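You operate a simulated robot arm through the tools that you are given. There is no shell and no other tool.

The job below is to be done with a simulated robot arm. You get a single attempt, and the scene is never put back.

JOB
Stir the peanuts, then put one ladle of them on the ice.
Fine: use the yellow ladle, lay it back on the orange plate, shut the lid again, spill nothing.
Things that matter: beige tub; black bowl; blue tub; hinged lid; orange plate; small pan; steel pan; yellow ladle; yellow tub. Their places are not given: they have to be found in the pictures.

Only the result counts: the job must be done as asked and must still hold three seconds after the hand-in. Knocking over, shifting, dropping, spilling or breaking anything else fails it. Lids that push on must go on centred and level and be pressed home; caps that screw on are set level and turned clockwise until they are tight.

ROBOT AND FRAMES
A 6-joint arm with a three-finger gripper, fixed in place. Base frame: the origin is on the floor under the middle of its stand, x ahead of it, y to its left, z up; the work surface is at about z = 85. Lengths are in cm, angles in rad, forces in N, time in s.
It reaches about 121.3 cm from its shoulder. Its first joint turns from -2.897 to 2.897 rad. Payload 4.89 kg.
The tool frame sits at the grasp point between the pads (the TCP): z along the fingers, y along the line on which they close. The tips reach 3 cm beyond it. The gripper opens to 16.4 cm; its body begins 12.5 cm behind the TCP.
Orientation is that of the tool frame in the base frame, as a unit quaternion [w, x, y, z]. With the fingers straight down and closing along the base's y, the tool's x points along the base's -x, its y along +y and its z along -z.

CONTROLS
- The arm moves only by the tool nudge_tool. Its argument "rows" is one flat list of numbers, 6 for each row, row after row: the shift along the tool's x, y, z in units of 300 mm (1.0 is 300 mm), then the turn, a rotation vector about the tool's x, y, z in units of 120 degrees (1.0 is 120 degrees). In form: [tx, ty, tz, ax, ay, az, tx, ty, tz, ax, ay, az, ...]. A call has 1 to 20 rows; each row is the pose to reach, as a shift and turn from the pose commanded when the call began, along the tool's axes at that moment. "claw" is the closure in counts, from 0 (fully open) to 255 (shut), set as the call begins (left out, the last holds). A call with a number of a shift or a turn outside -1 to 1 is refused whole. Each row takes 0.2 s and may step no farther than 5 cm and 0.15 rad from the row before; otherwise, or with a gripper value out of range, the whole call is refused. Where a pose cannot be reached the arm comes as near as it can. A force on the tool above 90 N (or 10 N above the force at the start of the call, whichever is more), or a blocked arm, ends the call early, and 0.2 s more pass. Each finger travels about 10.8 cm/s and halts on what it meets, pressing with about 42 N; the grip force reading is that of the motor and also rises with nothing between the fingers. The clock runs only during rows and for 0.2 s after the last one: add rows that repeat a pose to give the fingers time. The reply holds the time, the measured pose of the TCP, the force on the tool along the base axes, the opening and the grip force, in the units named above and with some noise, with the torque about the TCP (base axes, N m) and any sound that the robot's microphone picked up.
- Cameras (640 x 400 px; columns grow to the right, rows downward): "scene" is fixed at [5.26, 50.08, 149.02]; the picture's right is [-0.18, -0.98, 0.00], its down [-0.69, 0.12, -0.71] and it looks along [0.70, -0.12, -0.70] (base axes); focal length 306 px, centre (320, 200). "wrist" rides on the gripper at [7.6, -0.2, -15.2] in the tool frame; the picture's right is [0.02, 1.00, 0.00], its down [-0.88, 0.02, -0.47] and it looks along [-0.47, 0.01, 0.88] (tool axes); focal length 247 px, centre (320, 200).
- snapshot(camera): a new picture of that camera. The clock stands still meanwhile.
- raise_lower(by): moves the trunk up (or, below 0, down) by that many cm; the arm rides with it, the base frame stays. It gives what a move gives, with no picture.
- pixel_to_xyz(camera, pixels): for up to 12 pixels [column, row] of the newest picture of that camera ("zoom" is the newest enlarged one), the place [x, y, z] in the base frame of the surface seen there, good to about 0.2 cm. The clock stands still meanwhile.
- inspect(camera, box): a new picture of the part [left, top, right, bottom] of that camera's present view, enlarged. The clock stands still meanwhile.
- sign_off(): hands the job in; it is judged then, once.

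Open the gripper and draw the arm clear of the work before you hand the job in, unless the task says otherwise.

The tools are called after "Emit:" as a command line: name --argument value ..., lists and objects as JSON in quotes. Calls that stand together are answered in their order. nudge_tool: Moves the arm, as the interface text tells. Its arguments: {"type":"object","properties":{"rows":{"type":"array"},"claw":{"type":"number"}},"required":["rows"]} The other tools are called the same way: raise_lower (by) moves the trunk up or down; snapshot (camera) takes a picture; pixel_to_xyz (camera, pixels) gives the place of the surface under pixels of a picture; inspect (camera, box) takes an enlarged picture of a part of a camera's view; sign_off () hands the job in.

At the start:

```text
time_s: 0.0
eef_pos: [50.56, 37.7, 118.93]
ee_rot: [0.0, -0.001, 1.0, 0.0]
wrist_force: [0.3, 0.0, -1.0]
ft_torque: [-0.01, 0.0, -0.01]
finger_gap: 16.4
gripper_force: 0.0
trunk travel left (down, up): [-17.5, 21.5]
```

scene: 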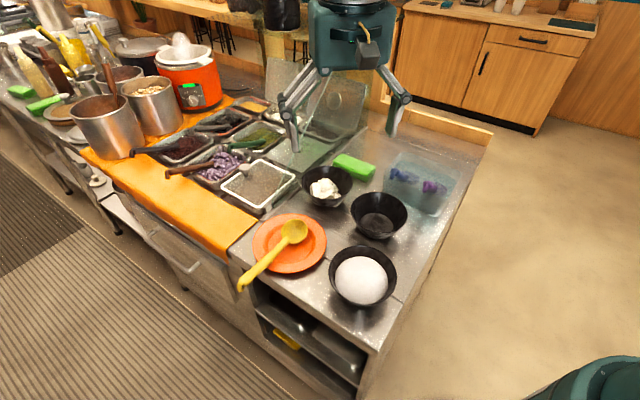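
wrist: 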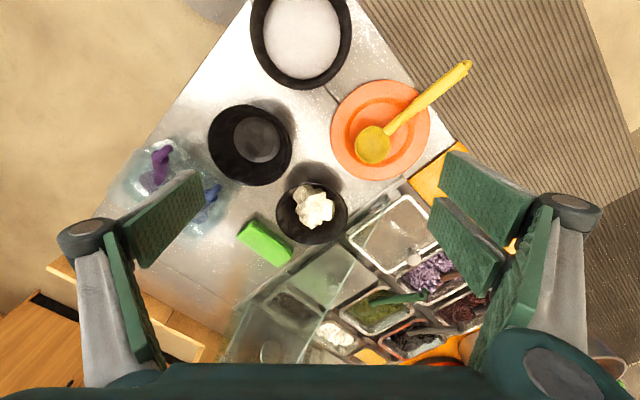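

The scene picture shows the orange plate with the yellow ladle near (285,240), bowls at (327,185), (378,215), (362,278), and a row of pans around (230,170). I'll enlarge these parts to find the peanuts, ice and lid.

Emit:
inspect --camera "scene" --box '[120, 80, 320, 205]'

Emit:
inspect --camera "scene" --box '[220, 150, 460, 300]'

Emit:
inspect --camera "wrist" --box '[220, 160, 540, 360]'

```text
3.20 times, centred on (220, 142) of scene
```

zoom: 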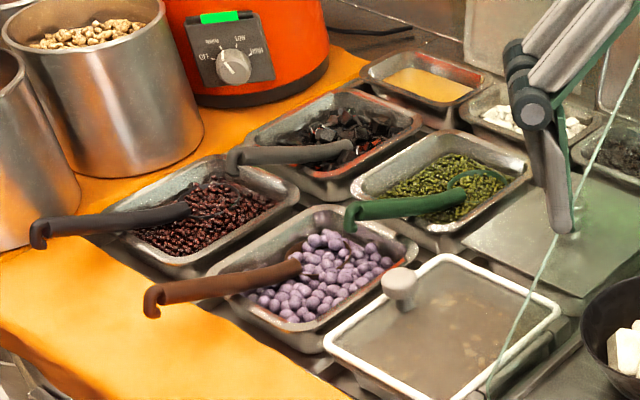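

```text
2.67 times, centred on (340, 225) of scene
```

zoom: 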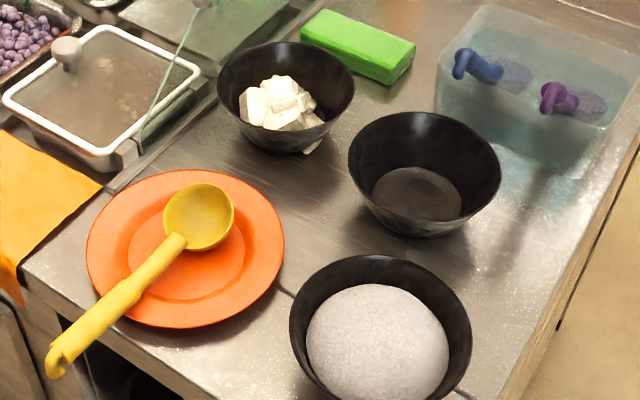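

```text
2.00 times, centred on (380, 260) of wrist
```

zoom: 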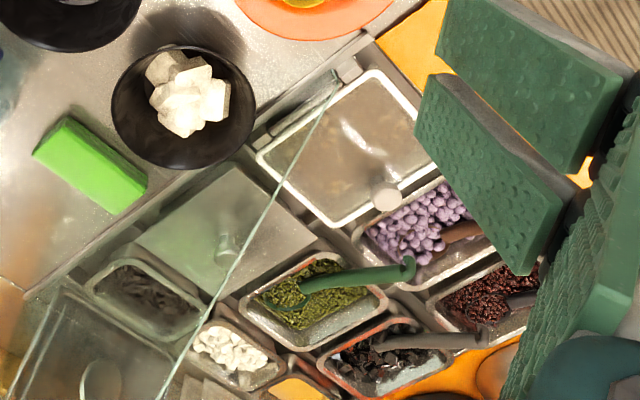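

The pan with a white-rimmed clear lid and a knob at scene (245,170) seems to hold brownish nuts, and a pot at (150,90) holds something nut-like as well. I'll look closer at each.

Emit:
inspect --camera "scene" --box '[210, 140, 310, 220]'

Emit:
inspect --camera "scene" --box '[60, 30, 220, 130]'

Emit:
inspect --camera "scene" --box '[230, 50, 390, 150]'

Emit:
inspect --camera "wrist" --box '[320, 170, 480, 270]'

Emit:
inspect --camera "scene" --box '[0, 0, 160, 100]'

Emit:
inspect --camera "scene" --box '[230, 270, 390, 370]'

```text
5.00 times, centred on (260, 180) of scene
```

zoom: 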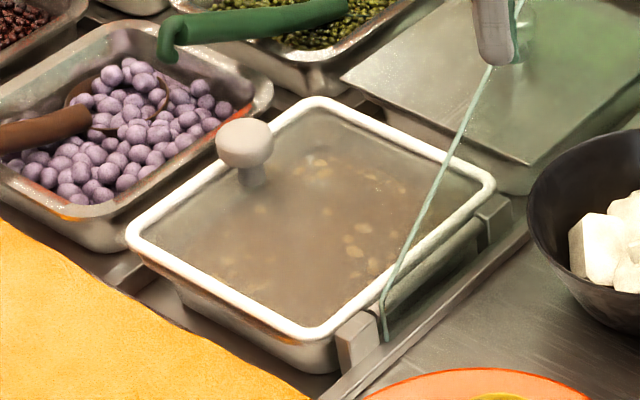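

```text
4.00 times, centred on (140, 80) of scene
```

zoom: 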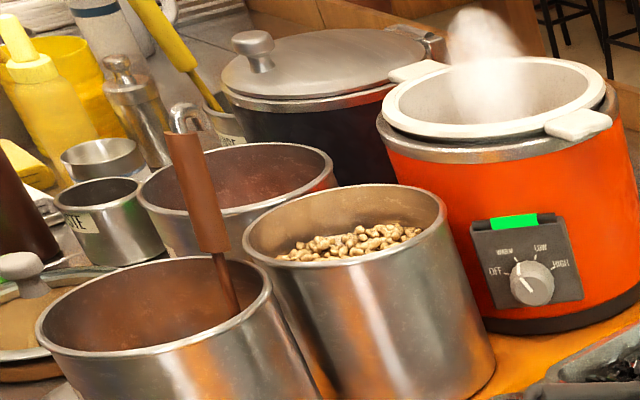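

```text
4.00 times, centred on (310, 100) of scene
```

zoom: 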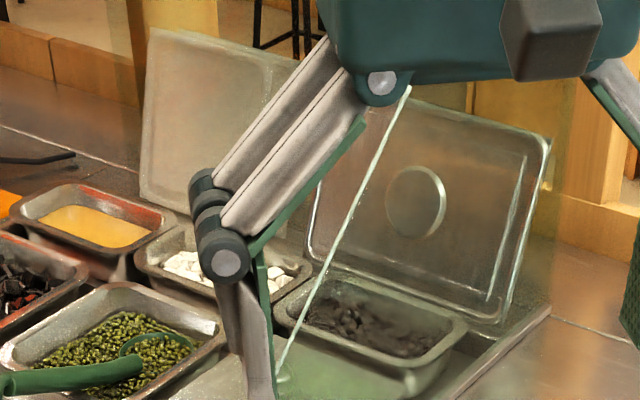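

```text
4.00 times, centred on (400, 220) of wrist
```

zoom: 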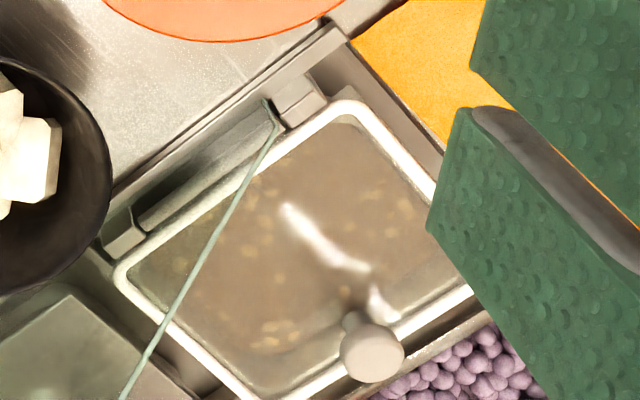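

```text
4.00 times, centred on (80, 50) of scene
```

zoom: 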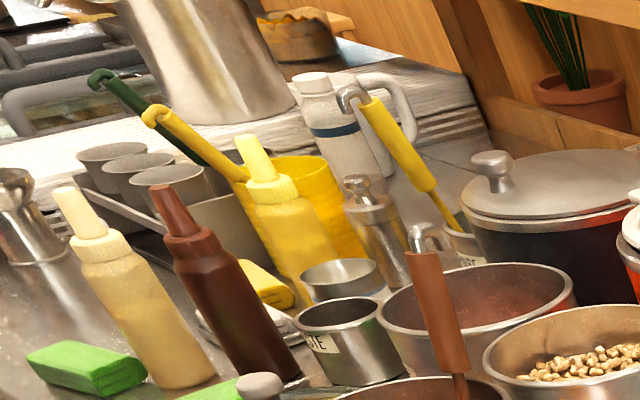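

```text
4.00 times, centred on (310, 320) of scene
```

zoom: 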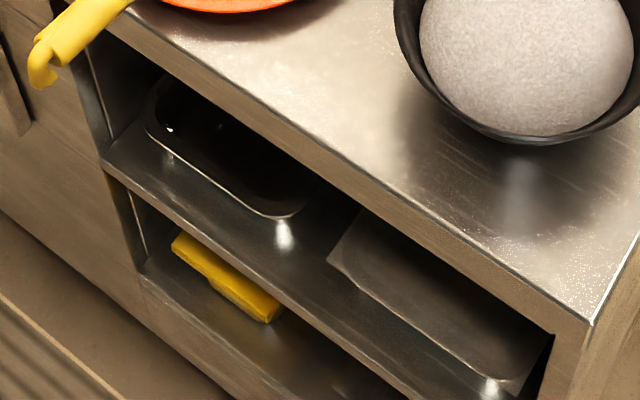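

The lidded pan at (260,185) shows peanuts under a clear hinged lid: the knob is at (259,169) and the hinge blocks at (281,209) and (309,184). There's also a glass edge running from (286,207) up to (331,72). I'll measure positions.

Emit:
snapshot --camera "scene"

Emit:
pixel_to_xyz --camera "scene" --pixels '[[259, 168], [237, 188], [275, 206], [305, 175], [273, 161], [281, 209], [309, 184], [286, 207], [298, 146], [260, 187], [305, 155], [320, 90]]'

Emit:
pixel_to_xyz --camera "scene" --pixels '[[290, 243], [294, 230], [241, 286], [270, 262], [284, 250], [253, 244], [327, 244], [290, 272], [290, 215], [327, 180], [378, 225], [362, 280]]'

Emit:
pixel_to_xyz --camera "scene" --pixels '[[362, 247], [329, 285], [396, 275], [362, 308], [360, 262], [302, 187], [352, 187], [327, 167], [351, 213], [406, 213], [378, 193], [354, 166]]'

```text
taken
```

scene: 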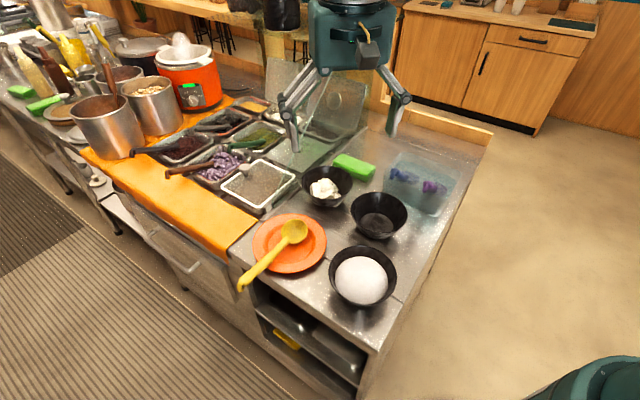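

```text
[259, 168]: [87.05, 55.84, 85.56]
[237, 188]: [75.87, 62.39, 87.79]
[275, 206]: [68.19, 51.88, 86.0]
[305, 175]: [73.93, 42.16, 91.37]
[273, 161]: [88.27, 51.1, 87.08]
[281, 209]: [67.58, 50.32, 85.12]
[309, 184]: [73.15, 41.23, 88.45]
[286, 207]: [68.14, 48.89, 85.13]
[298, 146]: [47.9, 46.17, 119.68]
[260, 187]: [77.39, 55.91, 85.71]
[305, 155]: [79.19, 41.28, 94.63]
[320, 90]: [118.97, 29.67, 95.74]
```

```text
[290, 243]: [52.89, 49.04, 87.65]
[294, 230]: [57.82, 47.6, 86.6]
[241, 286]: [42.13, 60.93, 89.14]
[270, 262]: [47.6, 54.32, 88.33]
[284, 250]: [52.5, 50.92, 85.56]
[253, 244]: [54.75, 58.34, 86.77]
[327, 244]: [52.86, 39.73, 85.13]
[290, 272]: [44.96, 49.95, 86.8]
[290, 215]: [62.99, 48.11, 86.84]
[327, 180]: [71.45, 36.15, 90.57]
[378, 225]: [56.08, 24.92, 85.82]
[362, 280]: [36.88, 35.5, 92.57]
```

```text
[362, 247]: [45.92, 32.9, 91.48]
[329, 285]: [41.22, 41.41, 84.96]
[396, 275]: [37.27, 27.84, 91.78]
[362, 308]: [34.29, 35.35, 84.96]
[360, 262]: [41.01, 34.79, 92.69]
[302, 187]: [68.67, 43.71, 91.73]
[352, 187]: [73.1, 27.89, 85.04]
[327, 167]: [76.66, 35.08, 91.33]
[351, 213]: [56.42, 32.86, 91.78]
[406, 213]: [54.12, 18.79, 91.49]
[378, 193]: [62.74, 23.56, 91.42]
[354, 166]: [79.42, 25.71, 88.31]
```

The measured spots place the peanut pan around x 68–88, y 42–62, the plate at about (54,49) and the ice bowl at about (40,34). I'll zoom in to refine the lid, knob and hinge.

Emit:
inspect --camera "scene" --box '[215, 150, 315, 212]'

Emit:
pixel_to_xyz --camera "zoom" --pixels '[[190, 83], [215, 83], [235, 85], [220, 125], [225, 117], [100, 180], [110, 187], [285, 30], [460, 125], [278, 285], [270, 277], [200, 240]]'

Emit:
pixel_to_xyz --camera "zoom" --pixels '[[370, 215], [325, 283], [320, 300], [350, 290], [465, 150], [475, 165], [355, 280], [300, 150], [370, 75], [360, 100], [240, 320], [495, 150]]'

```text
6.40 times, centred on (265, 181) of scene
```

zoom: 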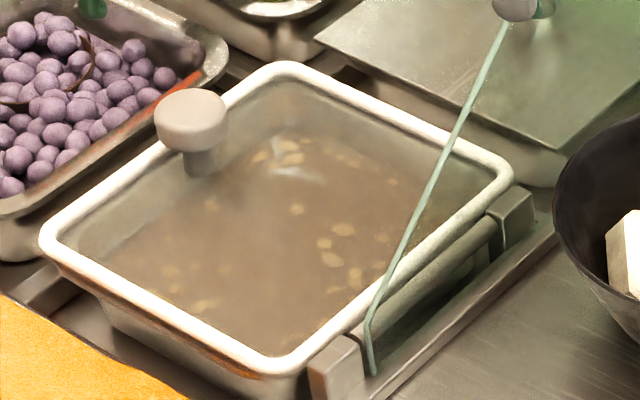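

```text
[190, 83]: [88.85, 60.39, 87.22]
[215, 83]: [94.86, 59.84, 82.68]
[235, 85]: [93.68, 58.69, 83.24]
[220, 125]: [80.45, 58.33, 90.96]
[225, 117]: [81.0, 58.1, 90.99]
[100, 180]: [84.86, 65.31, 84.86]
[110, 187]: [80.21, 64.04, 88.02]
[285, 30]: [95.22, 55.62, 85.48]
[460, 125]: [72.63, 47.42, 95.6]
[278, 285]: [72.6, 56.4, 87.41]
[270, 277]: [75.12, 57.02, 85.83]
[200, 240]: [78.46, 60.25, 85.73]
```

```text
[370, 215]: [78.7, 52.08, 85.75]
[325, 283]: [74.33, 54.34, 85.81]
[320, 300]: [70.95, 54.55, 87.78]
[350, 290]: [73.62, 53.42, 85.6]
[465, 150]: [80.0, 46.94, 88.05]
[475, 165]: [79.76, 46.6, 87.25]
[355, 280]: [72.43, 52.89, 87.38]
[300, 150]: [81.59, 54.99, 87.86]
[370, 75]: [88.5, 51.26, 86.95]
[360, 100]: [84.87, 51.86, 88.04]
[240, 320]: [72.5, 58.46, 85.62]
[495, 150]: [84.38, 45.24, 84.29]
```

The lid's hinge edge faces the robot, between about (77,46) and (66,57), with the knob on the far edge. I'll look closer at the ladle and the ice bowl in the wrist view before moving.

Emit:
inspect --camera "wrist" --box '[320, 50, 480, 190]'

Emit:
pixel_to_xyz --camera "zoom" --pixels '[[205, 365], [215, 330], [255, 365], [205, 400], [165, 365], [270, 280], [320, 240], [400, 180], [460, 130], [520, 75], [560, 50], [585, 40]]'

Emit:
inspect --camera "scene" --box '[230, 205, 340, 300]'

Emit:
pixel_to_xyz --camera "zoom" --pixels '[[370, 155], [320, 130], [420, 170], [370, 110], [355, 200], [300, 240], [250, 285], [200, 330], [150, 375], [100, 420], [70, 455], [60, 480]]'

```text
2.86 times, centred on (400, 120) of wrist
```

zoom: 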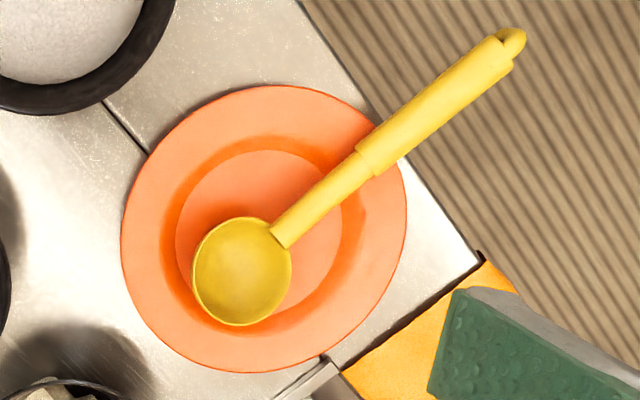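

```text
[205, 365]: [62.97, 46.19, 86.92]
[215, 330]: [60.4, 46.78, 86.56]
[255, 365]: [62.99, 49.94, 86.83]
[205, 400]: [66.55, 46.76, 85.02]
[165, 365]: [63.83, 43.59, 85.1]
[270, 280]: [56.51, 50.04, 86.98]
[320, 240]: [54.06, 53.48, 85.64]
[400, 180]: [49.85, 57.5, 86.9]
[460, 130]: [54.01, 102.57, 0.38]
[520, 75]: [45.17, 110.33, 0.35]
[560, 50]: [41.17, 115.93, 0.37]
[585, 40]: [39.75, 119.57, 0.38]
```

```text
4.21 times, centred on (285, 252) of scene
```

zoom: 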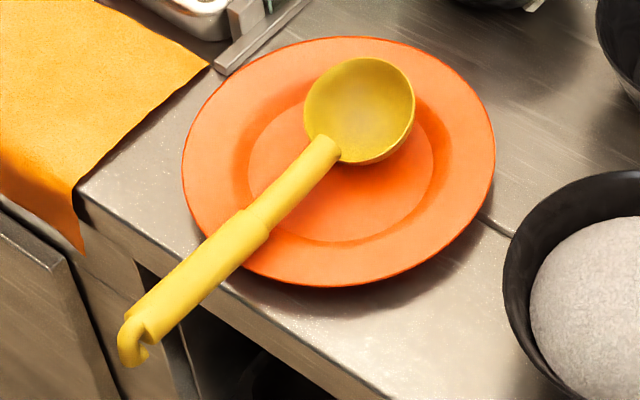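

```text
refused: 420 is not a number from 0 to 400
```

The ladle in the enlarged scene view has its bowl around zoom (360,105), the neck to (255,220), the thick grip to (140,325) and a hook at (130,350). I'll measure those points.

Emit:
pixel_to_xyz --camera "zoom" --pixels '[[360, 105], [306, 112], [412, 100], [360, 60], [365, 150], [330, 145], [290, 187], [250, 225], [200, 272], [155, 315], [132, 330], [135, 358]]'

Emit:
pixel_to_xyz --camera "zoom" --pixels '[[185, 165], [493, 165], [340, 40], [340, 283], [280, 150], [430, 190], [220, 120], [450, 250], [270, 265], [420, 60], [300, 220], [400, 200]]'

```text
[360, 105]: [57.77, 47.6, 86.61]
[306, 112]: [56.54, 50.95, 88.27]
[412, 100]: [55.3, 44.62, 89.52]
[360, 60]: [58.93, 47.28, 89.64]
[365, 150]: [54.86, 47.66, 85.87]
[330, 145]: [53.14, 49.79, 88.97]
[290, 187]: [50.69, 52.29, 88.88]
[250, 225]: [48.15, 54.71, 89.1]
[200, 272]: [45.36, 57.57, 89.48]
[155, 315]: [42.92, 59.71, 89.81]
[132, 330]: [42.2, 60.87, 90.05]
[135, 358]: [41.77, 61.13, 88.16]
```

```text
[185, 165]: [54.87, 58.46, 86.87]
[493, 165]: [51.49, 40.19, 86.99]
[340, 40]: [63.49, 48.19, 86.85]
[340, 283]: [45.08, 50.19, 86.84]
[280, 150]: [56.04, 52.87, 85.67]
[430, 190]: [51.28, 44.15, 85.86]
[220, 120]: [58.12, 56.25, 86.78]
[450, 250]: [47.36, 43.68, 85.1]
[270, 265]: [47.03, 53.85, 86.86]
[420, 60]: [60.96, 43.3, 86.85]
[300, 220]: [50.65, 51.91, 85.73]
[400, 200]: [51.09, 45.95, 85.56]
```

The ladle lies along (-0.70,0.71), its rim is at z≈89.5, its bowl centre is near (55.3,47.4), and the thick grip overhangs the counter edge. Next I'll measure the knob, the finger geometry and the ice bowl.

Emit:
inspect --camera "scene" --box '[235, 155, 275, 180]'

Emit:
pixel_to_xyz --camera "zoom" --pixels '[[150, 120], [110, 130], [190, 130], [150, 90], [150, 160], [175, 230], [175, 260], [180, 290], [230, 150], [130, 140], [160, 140], [180, 150]]'

Emit:
snapshot --camera "wrist"

Emit:
pixel_to_xyz --camera "wrist" --pixels '[[450, 160], [535, 190], [435, 205], [500, 255], [465, 240], [490, 190], [200, 180], [115, 230], [200, 210], [165, 230], [300, 40], [270, 215]]'

Emit:
pixel_to_xyz --camera "wrist" --pixels '[[300, 20], [256, 30], [346, 40], [300, 85], [320, 10], [411, 258], [400, 250], [388, 200], [350, 238], [330, 220], [390, 205], [340, 290]]'

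```text
16.00 times, centred on (255, 168) of scene
```

zoom: 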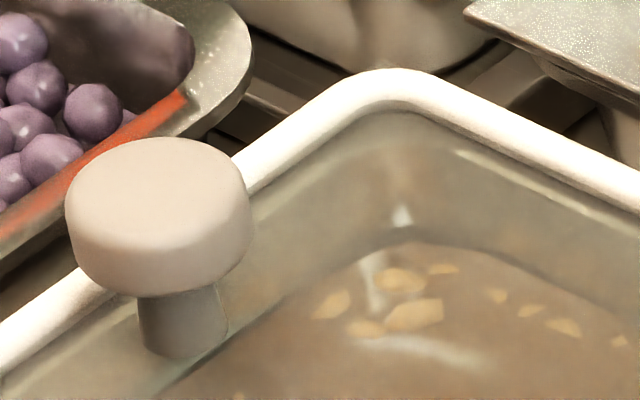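

```text
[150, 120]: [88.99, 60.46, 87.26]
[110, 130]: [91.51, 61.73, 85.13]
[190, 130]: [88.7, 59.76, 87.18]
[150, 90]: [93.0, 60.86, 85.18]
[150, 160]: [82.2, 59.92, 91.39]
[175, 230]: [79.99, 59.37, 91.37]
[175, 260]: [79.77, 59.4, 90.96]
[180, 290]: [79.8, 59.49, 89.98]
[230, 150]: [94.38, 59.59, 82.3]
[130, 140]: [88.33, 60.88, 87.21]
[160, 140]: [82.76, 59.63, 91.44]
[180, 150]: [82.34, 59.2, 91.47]
```

```text
taken
```

wrist: 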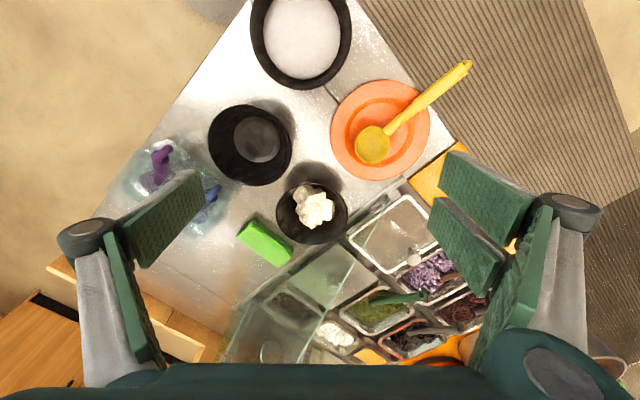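

```text
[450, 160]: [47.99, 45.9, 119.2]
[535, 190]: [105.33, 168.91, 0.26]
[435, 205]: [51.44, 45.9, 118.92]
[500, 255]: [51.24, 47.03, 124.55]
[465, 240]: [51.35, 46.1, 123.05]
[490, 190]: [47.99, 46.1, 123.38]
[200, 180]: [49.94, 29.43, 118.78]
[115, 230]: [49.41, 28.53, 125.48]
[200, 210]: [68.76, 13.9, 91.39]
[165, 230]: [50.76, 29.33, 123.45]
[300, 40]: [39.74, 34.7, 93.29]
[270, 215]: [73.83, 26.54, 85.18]
```

```text
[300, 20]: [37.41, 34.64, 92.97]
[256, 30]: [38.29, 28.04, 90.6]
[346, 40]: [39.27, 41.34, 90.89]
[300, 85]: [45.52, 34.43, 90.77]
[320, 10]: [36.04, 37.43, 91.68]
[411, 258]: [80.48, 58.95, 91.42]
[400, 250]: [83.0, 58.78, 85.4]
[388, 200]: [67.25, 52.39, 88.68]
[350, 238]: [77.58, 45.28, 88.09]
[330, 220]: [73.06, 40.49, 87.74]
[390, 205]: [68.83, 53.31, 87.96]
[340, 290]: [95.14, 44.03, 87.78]
```

The knob's top is at z≈91.4, centred near (80.7,59.8). The ice bowl centre is near (38.5,34.6), with its rim around z 91 and the ice peak around 93. Now I'll check finger widths and the glass pane.

Emit:
inspect --camera "wrist" --box '[420, 140, 612, 260]'

Emit:
pixel_to_xyz --camera "zoom" --pixels '[[75, 50], [110, 50], [250, 150], [350, 200], [80, 130], [20, 210], [40, 230], [100, 290], [220, 320], [270, 390], [280, 350], [300, 250]]'

Emit:
inspect --camera "wrist" --box '[200, 180, 420, 370]'

```text
3.33 times, centred on (516, 200) of wrist
```

zoom: 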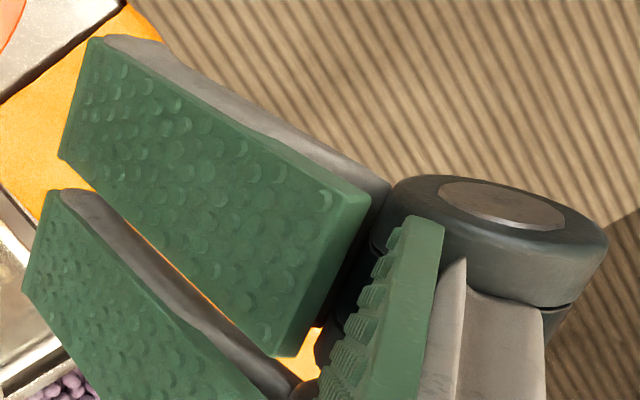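

```text
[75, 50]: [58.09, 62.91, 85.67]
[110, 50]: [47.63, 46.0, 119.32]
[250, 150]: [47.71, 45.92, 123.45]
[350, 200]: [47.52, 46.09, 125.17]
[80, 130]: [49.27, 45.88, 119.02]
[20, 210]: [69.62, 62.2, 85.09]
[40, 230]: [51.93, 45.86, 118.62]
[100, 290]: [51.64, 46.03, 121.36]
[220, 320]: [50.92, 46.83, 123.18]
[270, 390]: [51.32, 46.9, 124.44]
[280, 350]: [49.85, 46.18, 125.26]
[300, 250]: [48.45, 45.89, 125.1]
```

```text
2.11 times, centred on (310, 275) of wrist
```

zoom: 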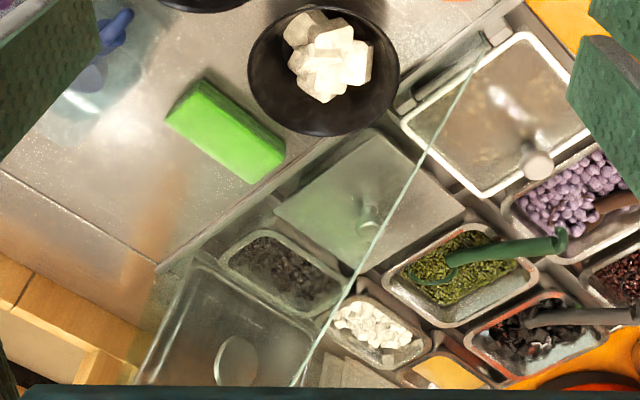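

Each finger pad is about 2.4 cm wide, with the paired fingers at tool x ±1.9. I'll measure along the glass edge line from zoom (485,40) to (295,385) to work out where the pane stands.

Emit:
pixel_to_xyz --camera "zoom" --pixels '[[482, 45], [470, 67], [448, 106], [430, 139], [411, 174], [396, 201], [380, 231], [362, 263], [345, 294], [330, 321], [315, 349], [297, 381]]'

Emit:
inspect --camera "wrist" --box '[340, 180, 420, 230]'

Emit:
pixel_to_xyz --camera "zoom" --pixels '[[400, 120], [380, 160], [365, 125], [395, 125], [440, 105], [450, 85], [100, 330], [130, 370], [250, 230], [390, 170], [330, 200], [420, 130]]'

```text
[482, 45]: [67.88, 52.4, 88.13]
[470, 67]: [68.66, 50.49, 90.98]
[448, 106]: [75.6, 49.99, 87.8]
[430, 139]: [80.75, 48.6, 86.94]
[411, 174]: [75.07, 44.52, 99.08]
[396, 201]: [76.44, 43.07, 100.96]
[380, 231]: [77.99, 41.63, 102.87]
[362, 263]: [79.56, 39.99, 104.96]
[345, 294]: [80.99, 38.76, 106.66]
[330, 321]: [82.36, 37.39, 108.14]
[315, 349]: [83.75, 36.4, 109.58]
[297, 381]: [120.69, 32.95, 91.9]
```

```text
8.00 times, centred on (380, 205) of wrist
```

zoom: 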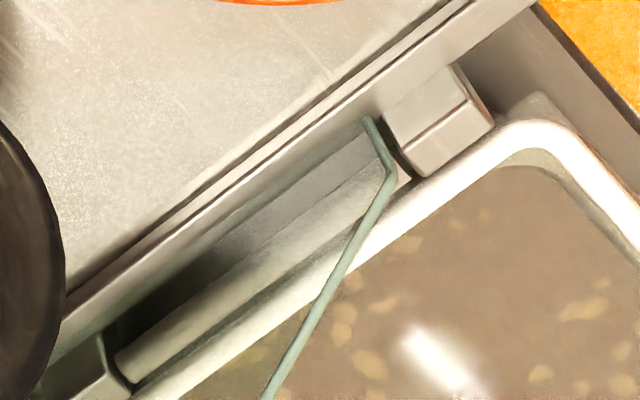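

```text
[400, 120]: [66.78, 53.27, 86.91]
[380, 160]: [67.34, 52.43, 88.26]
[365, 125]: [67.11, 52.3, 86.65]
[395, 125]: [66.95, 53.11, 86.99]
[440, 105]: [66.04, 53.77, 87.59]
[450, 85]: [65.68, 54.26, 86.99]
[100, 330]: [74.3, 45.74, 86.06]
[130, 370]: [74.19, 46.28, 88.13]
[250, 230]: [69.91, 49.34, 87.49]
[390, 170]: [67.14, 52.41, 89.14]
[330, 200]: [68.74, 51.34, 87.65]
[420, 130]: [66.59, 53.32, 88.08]
```

The glass pane stands in the vertical plane x+y≈119.6, right by the hinge, and its slanted left edge rises from (67,52,87). I'll move the arm aside with a 45° yaw, so the wrist camera sees the pan and ladle closer and the scene view is clear.

Emit:
nudge_tool --rows '[-0.0476, 0.1096, 0.0289, 0, 0, 0.0469, -0.0952, 0.2192, 0.0578, 0, 0, 0.0938, -0.1429, 0.3289, 0.0866, 0, 0, 0.1406, -0.1905, 0.4385, 0.1155, 0, 0, 0.1875, -0.2381, 0.5481, 0.1444, 0, 0, 0.2344, -0.2857, 0.6577, 0.1733, 0, 0, 0.2813, -0.3333, 0.7674, 0.2021, 0, 0, 0.3281, -0.381, 0.877, 0.231, 0, 0, 0.375]' --claw 0

Emit:
snapshot --camera "wrist"

Emit:
snapshot --camera "scene"

```text
time_s: 1.8
eef_pos: [61.98, 63.96, 112.14]
ee_rot: [0.0, 0.383, 0.924, 0.0]
wrist_force: [0.3, -0.8, 0.1]
ft_torque: [0.19, -0.12, -0.01]
finger_gap: 16.38
gripper_force: 0.0
trunk travel left (down, up): [-17.5, 21.5]
```

```text
taken
```

wrist: 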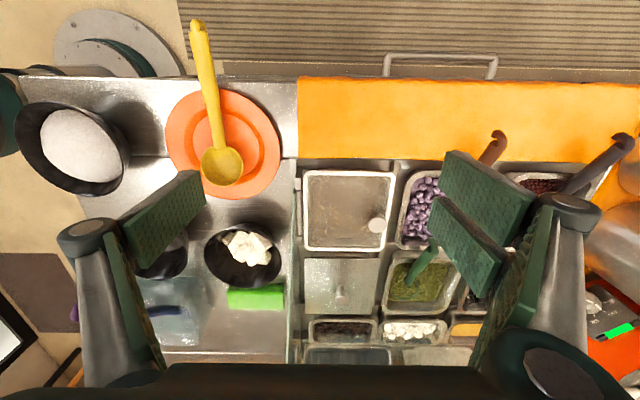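

```text
taken
```

scene: 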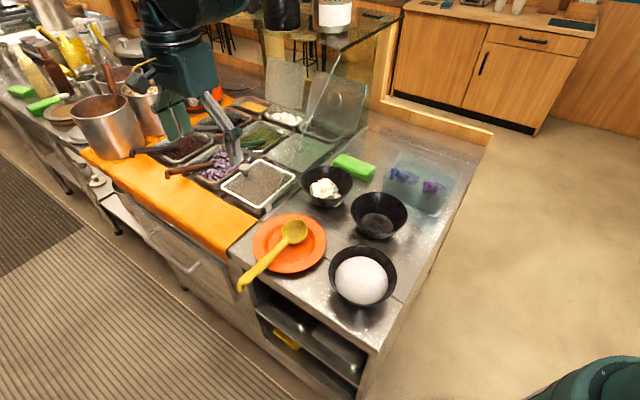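

The view is now square to the counter: the peanut pan is at wrist (348,210) with its knob at (376,225), and there's a shelf above the far pans. I'll zoom in on the shelf, the glass and the pan.

Emit:
inspect --camera "scene" --box '[220, 0, 420, 125]'

Emit:
inspect --camera "wrist" --box '[285, 150, 445, 250]'

Emit:
pixel_to_xyz --camera "zoom" --pixels '[[80, 85], [435, 90], [440, 395], [85, 395], [365, 295], [365, 280], [40, 120], [55, 320], [65, 200], [45, 200], [250, 250], [150, 150]]'

```text
3.20 times, centred on (320, 62) of scene
```

zoom: 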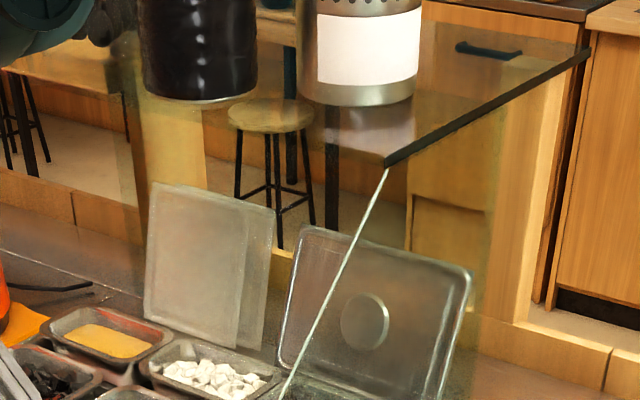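

```text
4.00 times, centred on (365, 200) of wrist
```

zoom: 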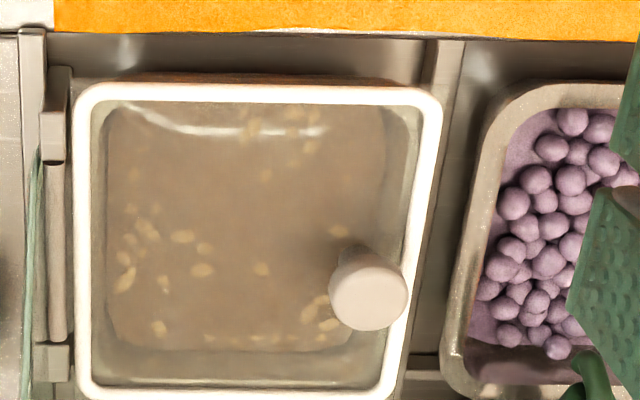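

```text
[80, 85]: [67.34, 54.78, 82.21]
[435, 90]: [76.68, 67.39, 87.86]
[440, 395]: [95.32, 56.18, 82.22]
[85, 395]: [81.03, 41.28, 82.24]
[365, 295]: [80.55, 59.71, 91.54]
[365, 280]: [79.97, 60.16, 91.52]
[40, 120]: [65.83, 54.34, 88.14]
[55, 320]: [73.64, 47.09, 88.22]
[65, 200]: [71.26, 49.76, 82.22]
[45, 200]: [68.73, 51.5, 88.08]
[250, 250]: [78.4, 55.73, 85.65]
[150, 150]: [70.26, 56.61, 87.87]
```

The glass carries a shelf that only begins far along (around U≈44), so the lid area is clear above. I'll test the claw in free air to see how far the tips extend when nearly closed.

Emit:
nudge_tool --rows '[0, 0, 0, 0, 0, 0, 0, 0, 0, 0, 0, 0, 0, 0, 0, 0, 0, 0, 0, 0, 0, 0, 0, 0, 0, 0, 0, 0, 0, 0]' --claw 200

Emit:
snapshot --camera "wrist"

Emit:
inspect --camera "wrist" --box '[220, 100, 460, 250]'

```text
time_s: 3.0
eef_pos: [61.92, 64.15, 112.08]
ee_rot: [0.001, 0.383, 0.924, -0.001]
wrist_force: [-0.6, -0.2, 0.0]
ft_torque: [0.02, 0.01, -0.04]
finger_gap: 3.54
gripper_force: 0.0
trunk travel left (down, up): [-17.5, 21.5]
```

```text
taken
```

wrist: 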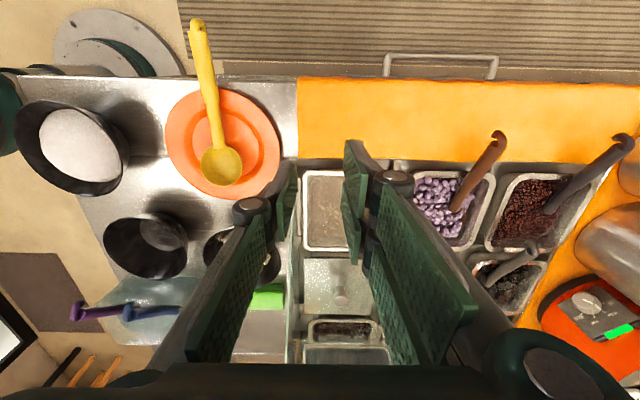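

```text
2.67 times, centred on (340, 175) of wrist
```

zoom: 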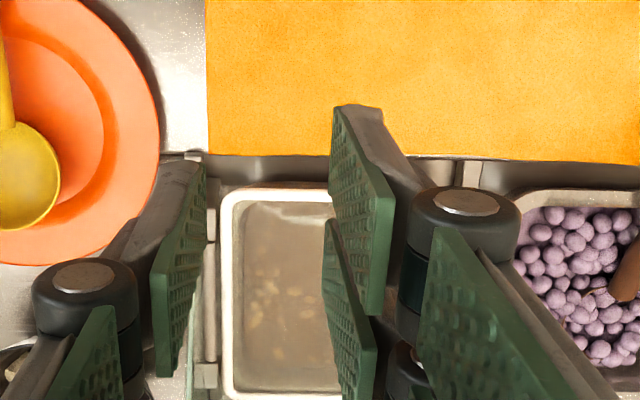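

Claw 200 gives a gap of 3.54. I'll measure tip and pad points on the nearly closed fingers in this zoom.

Emit:
pixel_to_xyz --camera "zoom" --pixels '[[345, 120], [338, 180], [375, 300], [385, 220], [335, 235], [350, 370], [200, 180], [160, 270], [165, 360], [365, 115], [180, 300], [470, 205]]'

Emit:
pixel_to_xyz --camera "wrist" --pixels '[[252, 205], [397, 178], [210, 300], [440, 300], [380, 195], [395, 240], [250, 260], [470, 300], [200, 340], [460, 360], [270, 250], [365, 240]]'

```text
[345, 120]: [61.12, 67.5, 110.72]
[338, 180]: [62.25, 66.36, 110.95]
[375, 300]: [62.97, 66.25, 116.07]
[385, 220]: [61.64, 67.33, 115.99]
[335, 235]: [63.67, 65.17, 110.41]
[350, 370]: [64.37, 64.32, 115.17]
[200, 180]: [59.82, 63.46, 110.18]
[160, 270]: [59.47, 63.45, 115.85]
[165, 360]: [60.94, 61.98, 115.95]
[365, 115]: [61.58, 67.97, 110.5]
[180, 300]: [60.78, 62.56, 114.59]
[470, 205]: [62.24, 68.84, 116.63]
```

```text
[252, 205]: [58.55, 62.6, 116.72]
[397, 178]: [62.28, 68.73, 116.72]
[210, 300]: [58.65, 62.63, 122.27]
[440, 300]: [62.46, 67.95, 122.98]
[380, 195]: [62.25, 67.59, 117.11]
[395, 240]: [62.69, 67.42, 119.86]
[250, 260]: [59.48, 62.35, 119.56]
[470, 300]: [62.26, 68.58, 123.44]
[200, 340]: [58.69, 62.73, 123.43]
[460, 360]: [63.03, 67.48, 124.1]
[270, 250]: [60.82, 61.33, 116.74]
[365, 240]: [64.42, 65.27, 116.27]
```

The tips sit about 2 cm beyond the TCP at a 3.5 cm gap. Before acting, I'll double-check which container really holds the peanuts by zooming in on the open pot at (150,90) and the other pans.

Emit:
inspect --camera "scene" --box '[60, 60, 124, 100]'

Emit:
inspect --camera "scene" --box '[225, 90, 321, 150]'

Emit:
inspect --camera "wrist" --box '[290, 165, 360, 255]'

Emit:
inspect --camera "wrist" --box '[0, 60, 320, 260]'

```text
10.00 times, centred on (92, 80) of scene
```

zoom: 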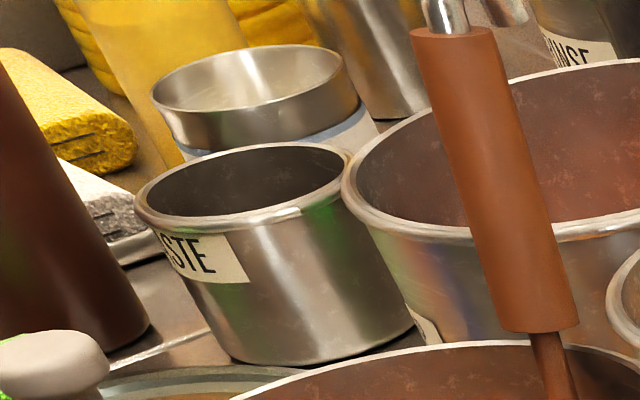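

```text
6.67 times, centred on (273, 120) of scene
```

zoom: 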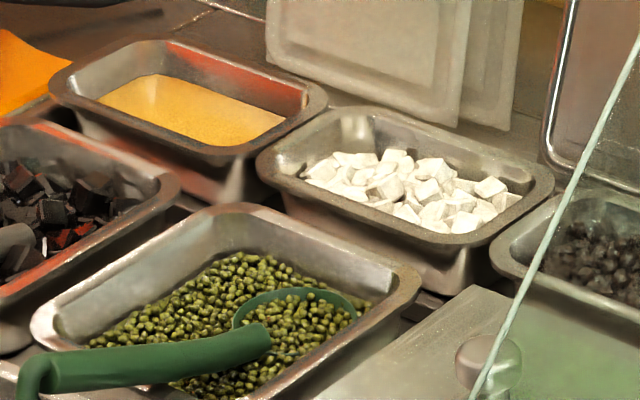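

```text
4.44 times, centred on (325, 210) of wrist
```

zoom: 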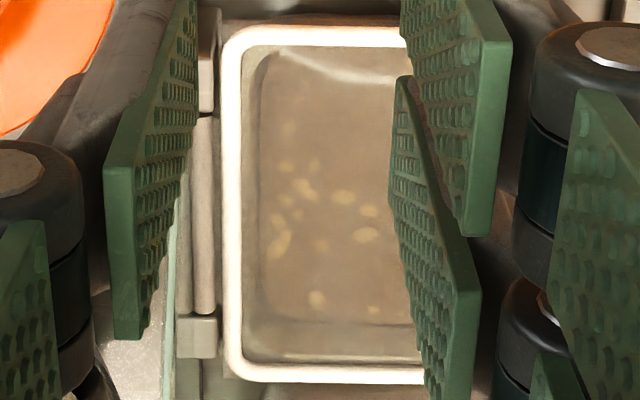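

```text
2.00 times, centred on (160, 160) of wrist
```

zoom: 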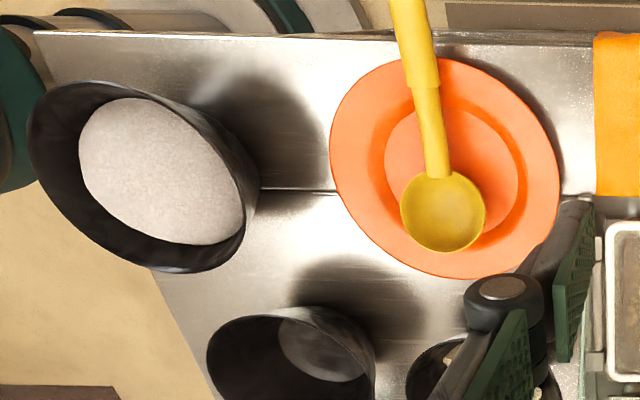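

The lidded pan (brown syrup with peanuts) is the one. I'll open the claw to about 8 cm and move above the knob near (80.5,59.8), stopping at z≈99.

Emit:
nudge_tool --rows '[-0.09, 0.0562, 0.03, 0, 0, 0, -0.18, 0.1123, 0.08, 0, 0, 0, -0.27, 0.1685, 0.15, 0, 0, 0, -0.36, 0.2247, 0.23, 0, 0, 0, -0.45, 0.2808, 0.33, 0, 0, 0, -0.54, 0.337, 0.437, 0, 0, 0, -0.54, 0.337, 0.437, 0, 0, 0]' --claw 130

Emit:
snapshot --camera "wrist"

Emit:
snapshot --camera "scene"

```text
time_s: 4.6
eef_pos: [80.73, 59.61, 98.96]
ee_rot: [0.0, 0.384, 0.924, 0.0]
wrist_force: [0.7, -0.4, -0.7]
ft_torque: [-0.02, 0.09, -0.02]
finger_gap: 8.02
gripper_force: 0.0
trunk travel left (down, up): [-17.5, 21.5]
```

```text
taken
```

wrist: 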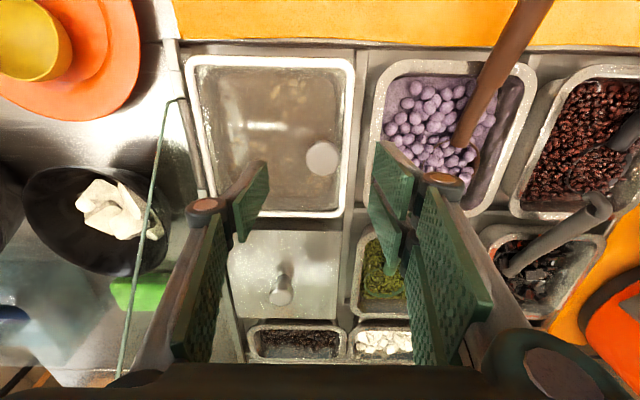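

```text
taken
```

scene: 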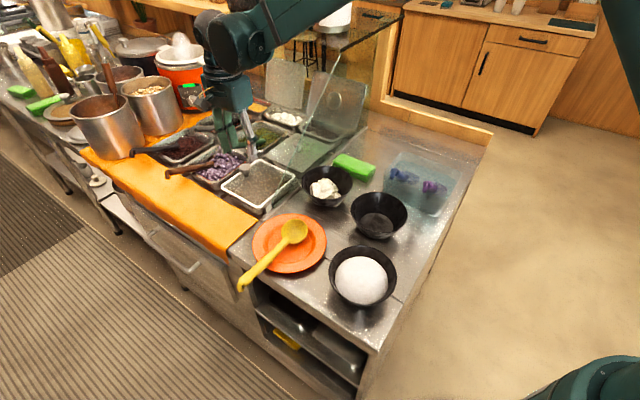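

The knob at wrist (322,160) lies exactly under the TCP. I'll go straight down to z≈92.2.

Emit:
nudge_tool --rows '[0, 0, 0.075, 0, 0, 0, 0, 0, 0.15, 0, 0, 0, 0, 0, 0.2, 0, 0, 0, 0, 0, 0.225, 0, 0, 0]' --claw 130

Emit:
snapshot --camera "wrist"

Emit:
inspect --camera "scene" --box '[190, 110, 310, 215]'

```text
time_s: 5.6
eef_pos: [80.61, 59.78, 92.1]
ee_rot: [0.001, 0.383, 0.924, 0.0]
wrist_force: [0.5, 0.3, -0.1]
ft_torque: [0.02, 0.04, 0.0]
finger_gap: 8.01
gripper_force: 0.1
trunk travel left (down, up): [-17.5, 21.5]
```

```text
taken
```

wrist: 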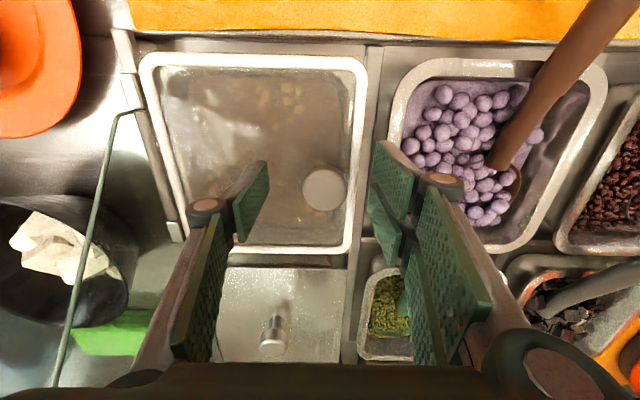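

```text
3.81 times, centred on (250, 162) of scene
```

zoom: 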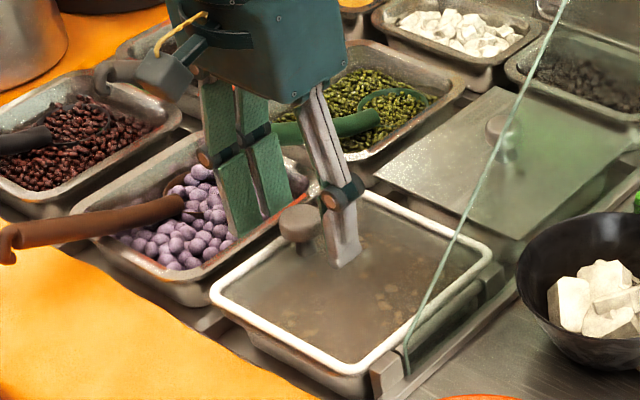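

The knob sits between the fingers at (325,190). From this close view I'll measure the hinge parts at the left edge, and then grip.

Emit:
inspect --camera "wrist" --box '[100, 20, 260, 260]'

Emit:
pixel_to_xyz --camera "wrist" --pixels '[[130, 75], [128, 90], [147, 130], [155, 150], [165, 190], [176, 230], [178, 236], [150, 75], [155, 110], [172, 200], [185, 235], [200, 250]]'

Emit:
pixel_to_xyz --camera "wrist" --pixels '[[143, 125], [150, 145], [158, 170], [123, 112], [110, 160], [90, 240], [145, 60], [250, 60], [365, 70], [340, 245], [325, 190], [325, 205]]'

```text
1.67 times, centred on (180, 140) of wrist
```

zoom: 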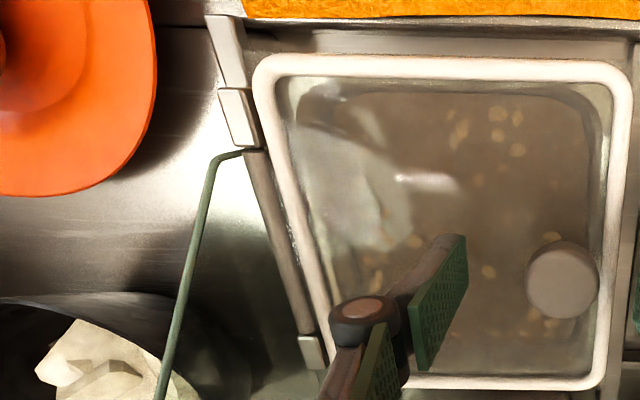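

```text
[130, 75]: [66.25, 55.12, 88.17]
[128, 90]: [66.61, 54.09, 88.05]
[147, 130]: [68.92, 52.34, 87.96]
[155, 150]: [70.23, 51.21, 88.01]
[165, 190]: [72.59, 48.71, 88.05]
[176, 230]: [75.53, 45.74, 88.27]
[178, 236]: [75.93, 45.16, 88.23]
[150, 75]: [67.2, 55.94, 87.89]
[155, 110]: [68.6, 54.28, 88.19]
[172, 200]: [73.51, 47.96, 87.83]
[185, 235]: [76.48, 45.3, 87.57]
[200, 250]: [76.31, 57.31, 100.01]
```

```text
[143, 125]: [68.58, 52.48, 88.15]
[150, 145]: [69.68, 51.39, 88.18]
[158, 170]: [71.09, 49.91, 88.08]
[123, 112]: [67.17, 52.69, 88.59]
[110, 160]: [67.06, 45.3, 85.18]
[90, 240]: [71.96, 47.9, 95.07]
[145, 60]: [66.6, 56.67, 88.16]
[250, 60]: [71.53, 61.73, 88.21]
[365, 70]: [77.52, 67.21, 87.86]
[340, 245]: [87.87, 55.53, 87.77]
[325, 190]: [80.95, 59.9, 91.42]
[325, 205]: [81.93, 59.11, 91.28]
```

The hinge rod axis is at W≈85.6 (x+y≈121), z≈87.5, and the glass is at W≈84.7, so the lid should be able to reach vertical. Closing on the knob now.

Emit:
nudge_tool --rows '[0, 0, 0, 0, 0, 0, 0, 0, 0, 0, 0, 0, 0, 0, 0, 0, 0, 0, 0, 0, 0, 0, 0, 0]' --claw 255

Emit:
snapshot --camera "wrist"

```text
time_s: 6.6
eef_pos: [80.94, 59.98, 92.17]
ee_rot: [0.0, 0.382, 0.924, 0.001]
wrist_force: [57.4, 52.0, 22.5]
ft_torque: [1.17, -1.45, 0.24]
finger_gap: 3.29
gripper_force: 44.8
trunk travel left (down, up): [-17.5, 21.5]
```

```text
taken
```

wrist: 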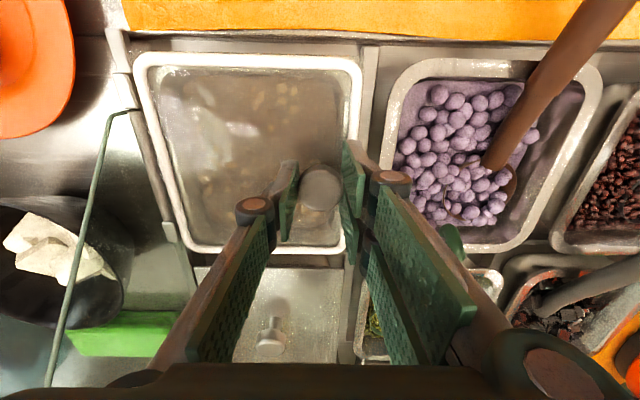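

The gripper caught the knob off-centre: the reading is ~77 N along +W, and the gap of 3.29 shows the knob is held. I'll shift the command about 0.35 cm toward +W and slightly up to relieve this.

Emit:
nudge_tool --rows '[0, 0.006, 0, 0, 0, 0, 0, 0.012, -0.002, 0, 0, 0, 0, 0.012, -0.003, 0, 0, 0]' --claw 255

```text
time_s: 7.4
eef_pos: [80.89, 60.01, 92.21]
ee_rot: [-0.001, 0.383, 0.924, 0.0]
wrist_force: [15.9, 18.3, -0.2]
ft_torque: [0.94, -0.51, 0.02]
finger_gap: 3.22
gripper_force: 45.1
trunk travel left (down, up): [-17.5, 21.5]
```

The force is down to about 24 N along +W. I'll trim a little more and start turning the lid slowly about the hinge: 0.1 rad as a first test.

Emit:
nudge_tool --rows '[0, 0.004, 0, 0, 0, 0, 0, -0.0044, -0.0232, -0.0239, 0, 0, 0, -0.014, -0.0459, -0.0477, 0, 0]' --claw 255

Emit:
snapshot --camera "wrist"

Emit:
inspect --camera "scene" --box '[190, 110, 310, 215]'

```text
time_s: 8.2
eef_pos: [80.51, 59.66, 93.7]
ee_rot: [0.02, 0.383, 0.923, 0.046]
wrist_force: [-4.4, -5.9, -2.6]
ft_torque: [-0.16, 0.4, -0.12]
finger_gap: 3.25
gripper_force: 45.4
trunk travel left (down, up): [-17.5, 21.5]
```

```text
taken
```

wrist: 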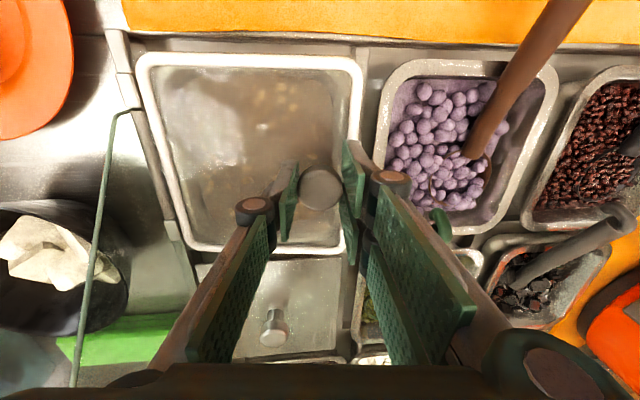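

```text
3.81 times, centred on (250, 162) of scene
```

zoom: 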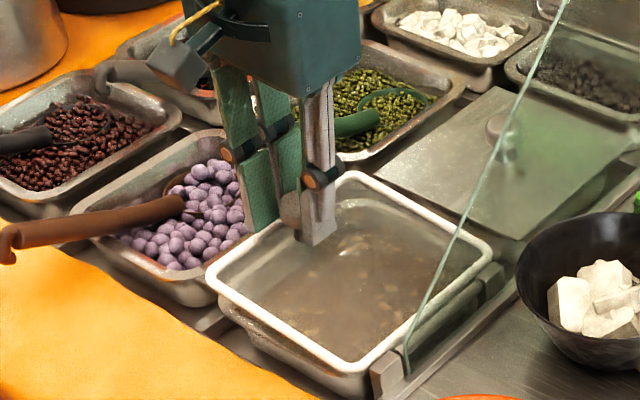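

The lid is lifting with only ~7 N. I'll carry on rotating about the hinge by another 0.6 rad.

Emit:
nudge_tool --rows '[0, -0.018, -0.0459, -0.0477, 0, 0, 0, -0.0405, -0.0898, -0.0955, 0, 0, 0, -0.0672, -0.1312, -0.1432, 0, 0, 0, -0.0979, -0.1698, -0.191, 0, 0, 0, -0.1324, -0.205, -0.2387, 0, 0, 0, -0.1701, -0.2367, -0.2865, 0, 0]' --claw 255

Emit:
snapshot --camera "scene"

Emit:
snapshot --camera "wrist"

```text
time_s: 9.6
eef_pos: [76.45, 55.65, 100.25]
ee_rot: [0.131, 0.36, 0.868, 0.317]
wrist_force: [-4.3, -13.3, -10.0]
ft_torque: [-0.52, 0.48, -0.23]
finger_gap: 3.24
gripper_force: 45.4
trunk travel left (down, up): [-17.5, 21.5]
```

```text
taken
```

scene: 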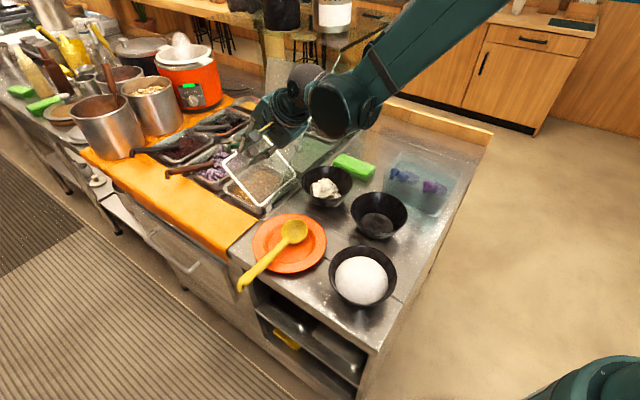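

```text
taken
```

wrist: 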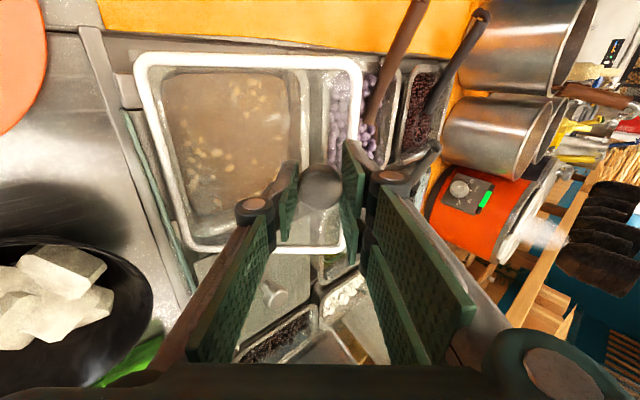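

The lid is at about 0.7 rad and the forces are still low. I'll check the clearance between the wrist/gripper and the glass edge.

Emit:
inspect --camera "scene" --box '[210, 50, 400, 215]'

Emit:
pixel_to_xyz --camera "zoom" --pixels '[[200, 220], [200, 290], [330, 120], [420, 120], [470, 100], [400, 170], [300, 170], [310, 60], [430, 20], [250, 180], [220, 190], [450, 170]]'

```text
2.42 times, centred on (305, 132) of scene
```

zoom: 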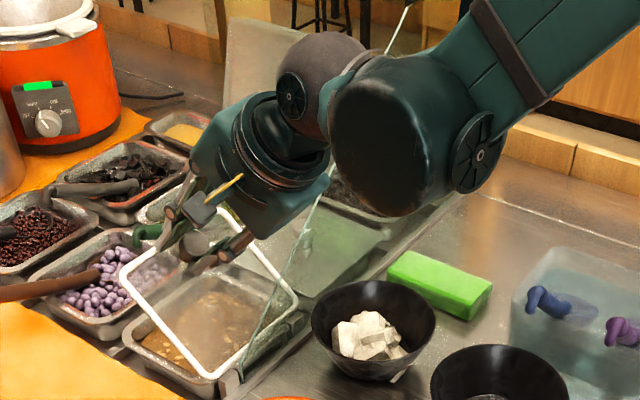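

```text
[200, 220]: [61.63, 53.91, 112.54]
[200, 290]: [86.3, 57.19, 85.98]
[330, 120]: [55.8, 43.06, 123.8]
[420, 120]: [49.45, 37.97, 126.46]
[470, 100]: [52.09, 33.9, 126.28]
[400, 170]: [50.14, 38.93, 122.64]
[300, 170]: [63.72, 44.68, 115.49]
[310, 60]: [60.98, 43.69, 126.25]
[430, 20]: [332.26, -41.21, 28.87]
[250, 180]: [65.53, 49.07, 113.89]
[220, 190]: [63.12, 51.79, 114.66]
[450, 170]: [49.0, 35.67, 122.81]
```

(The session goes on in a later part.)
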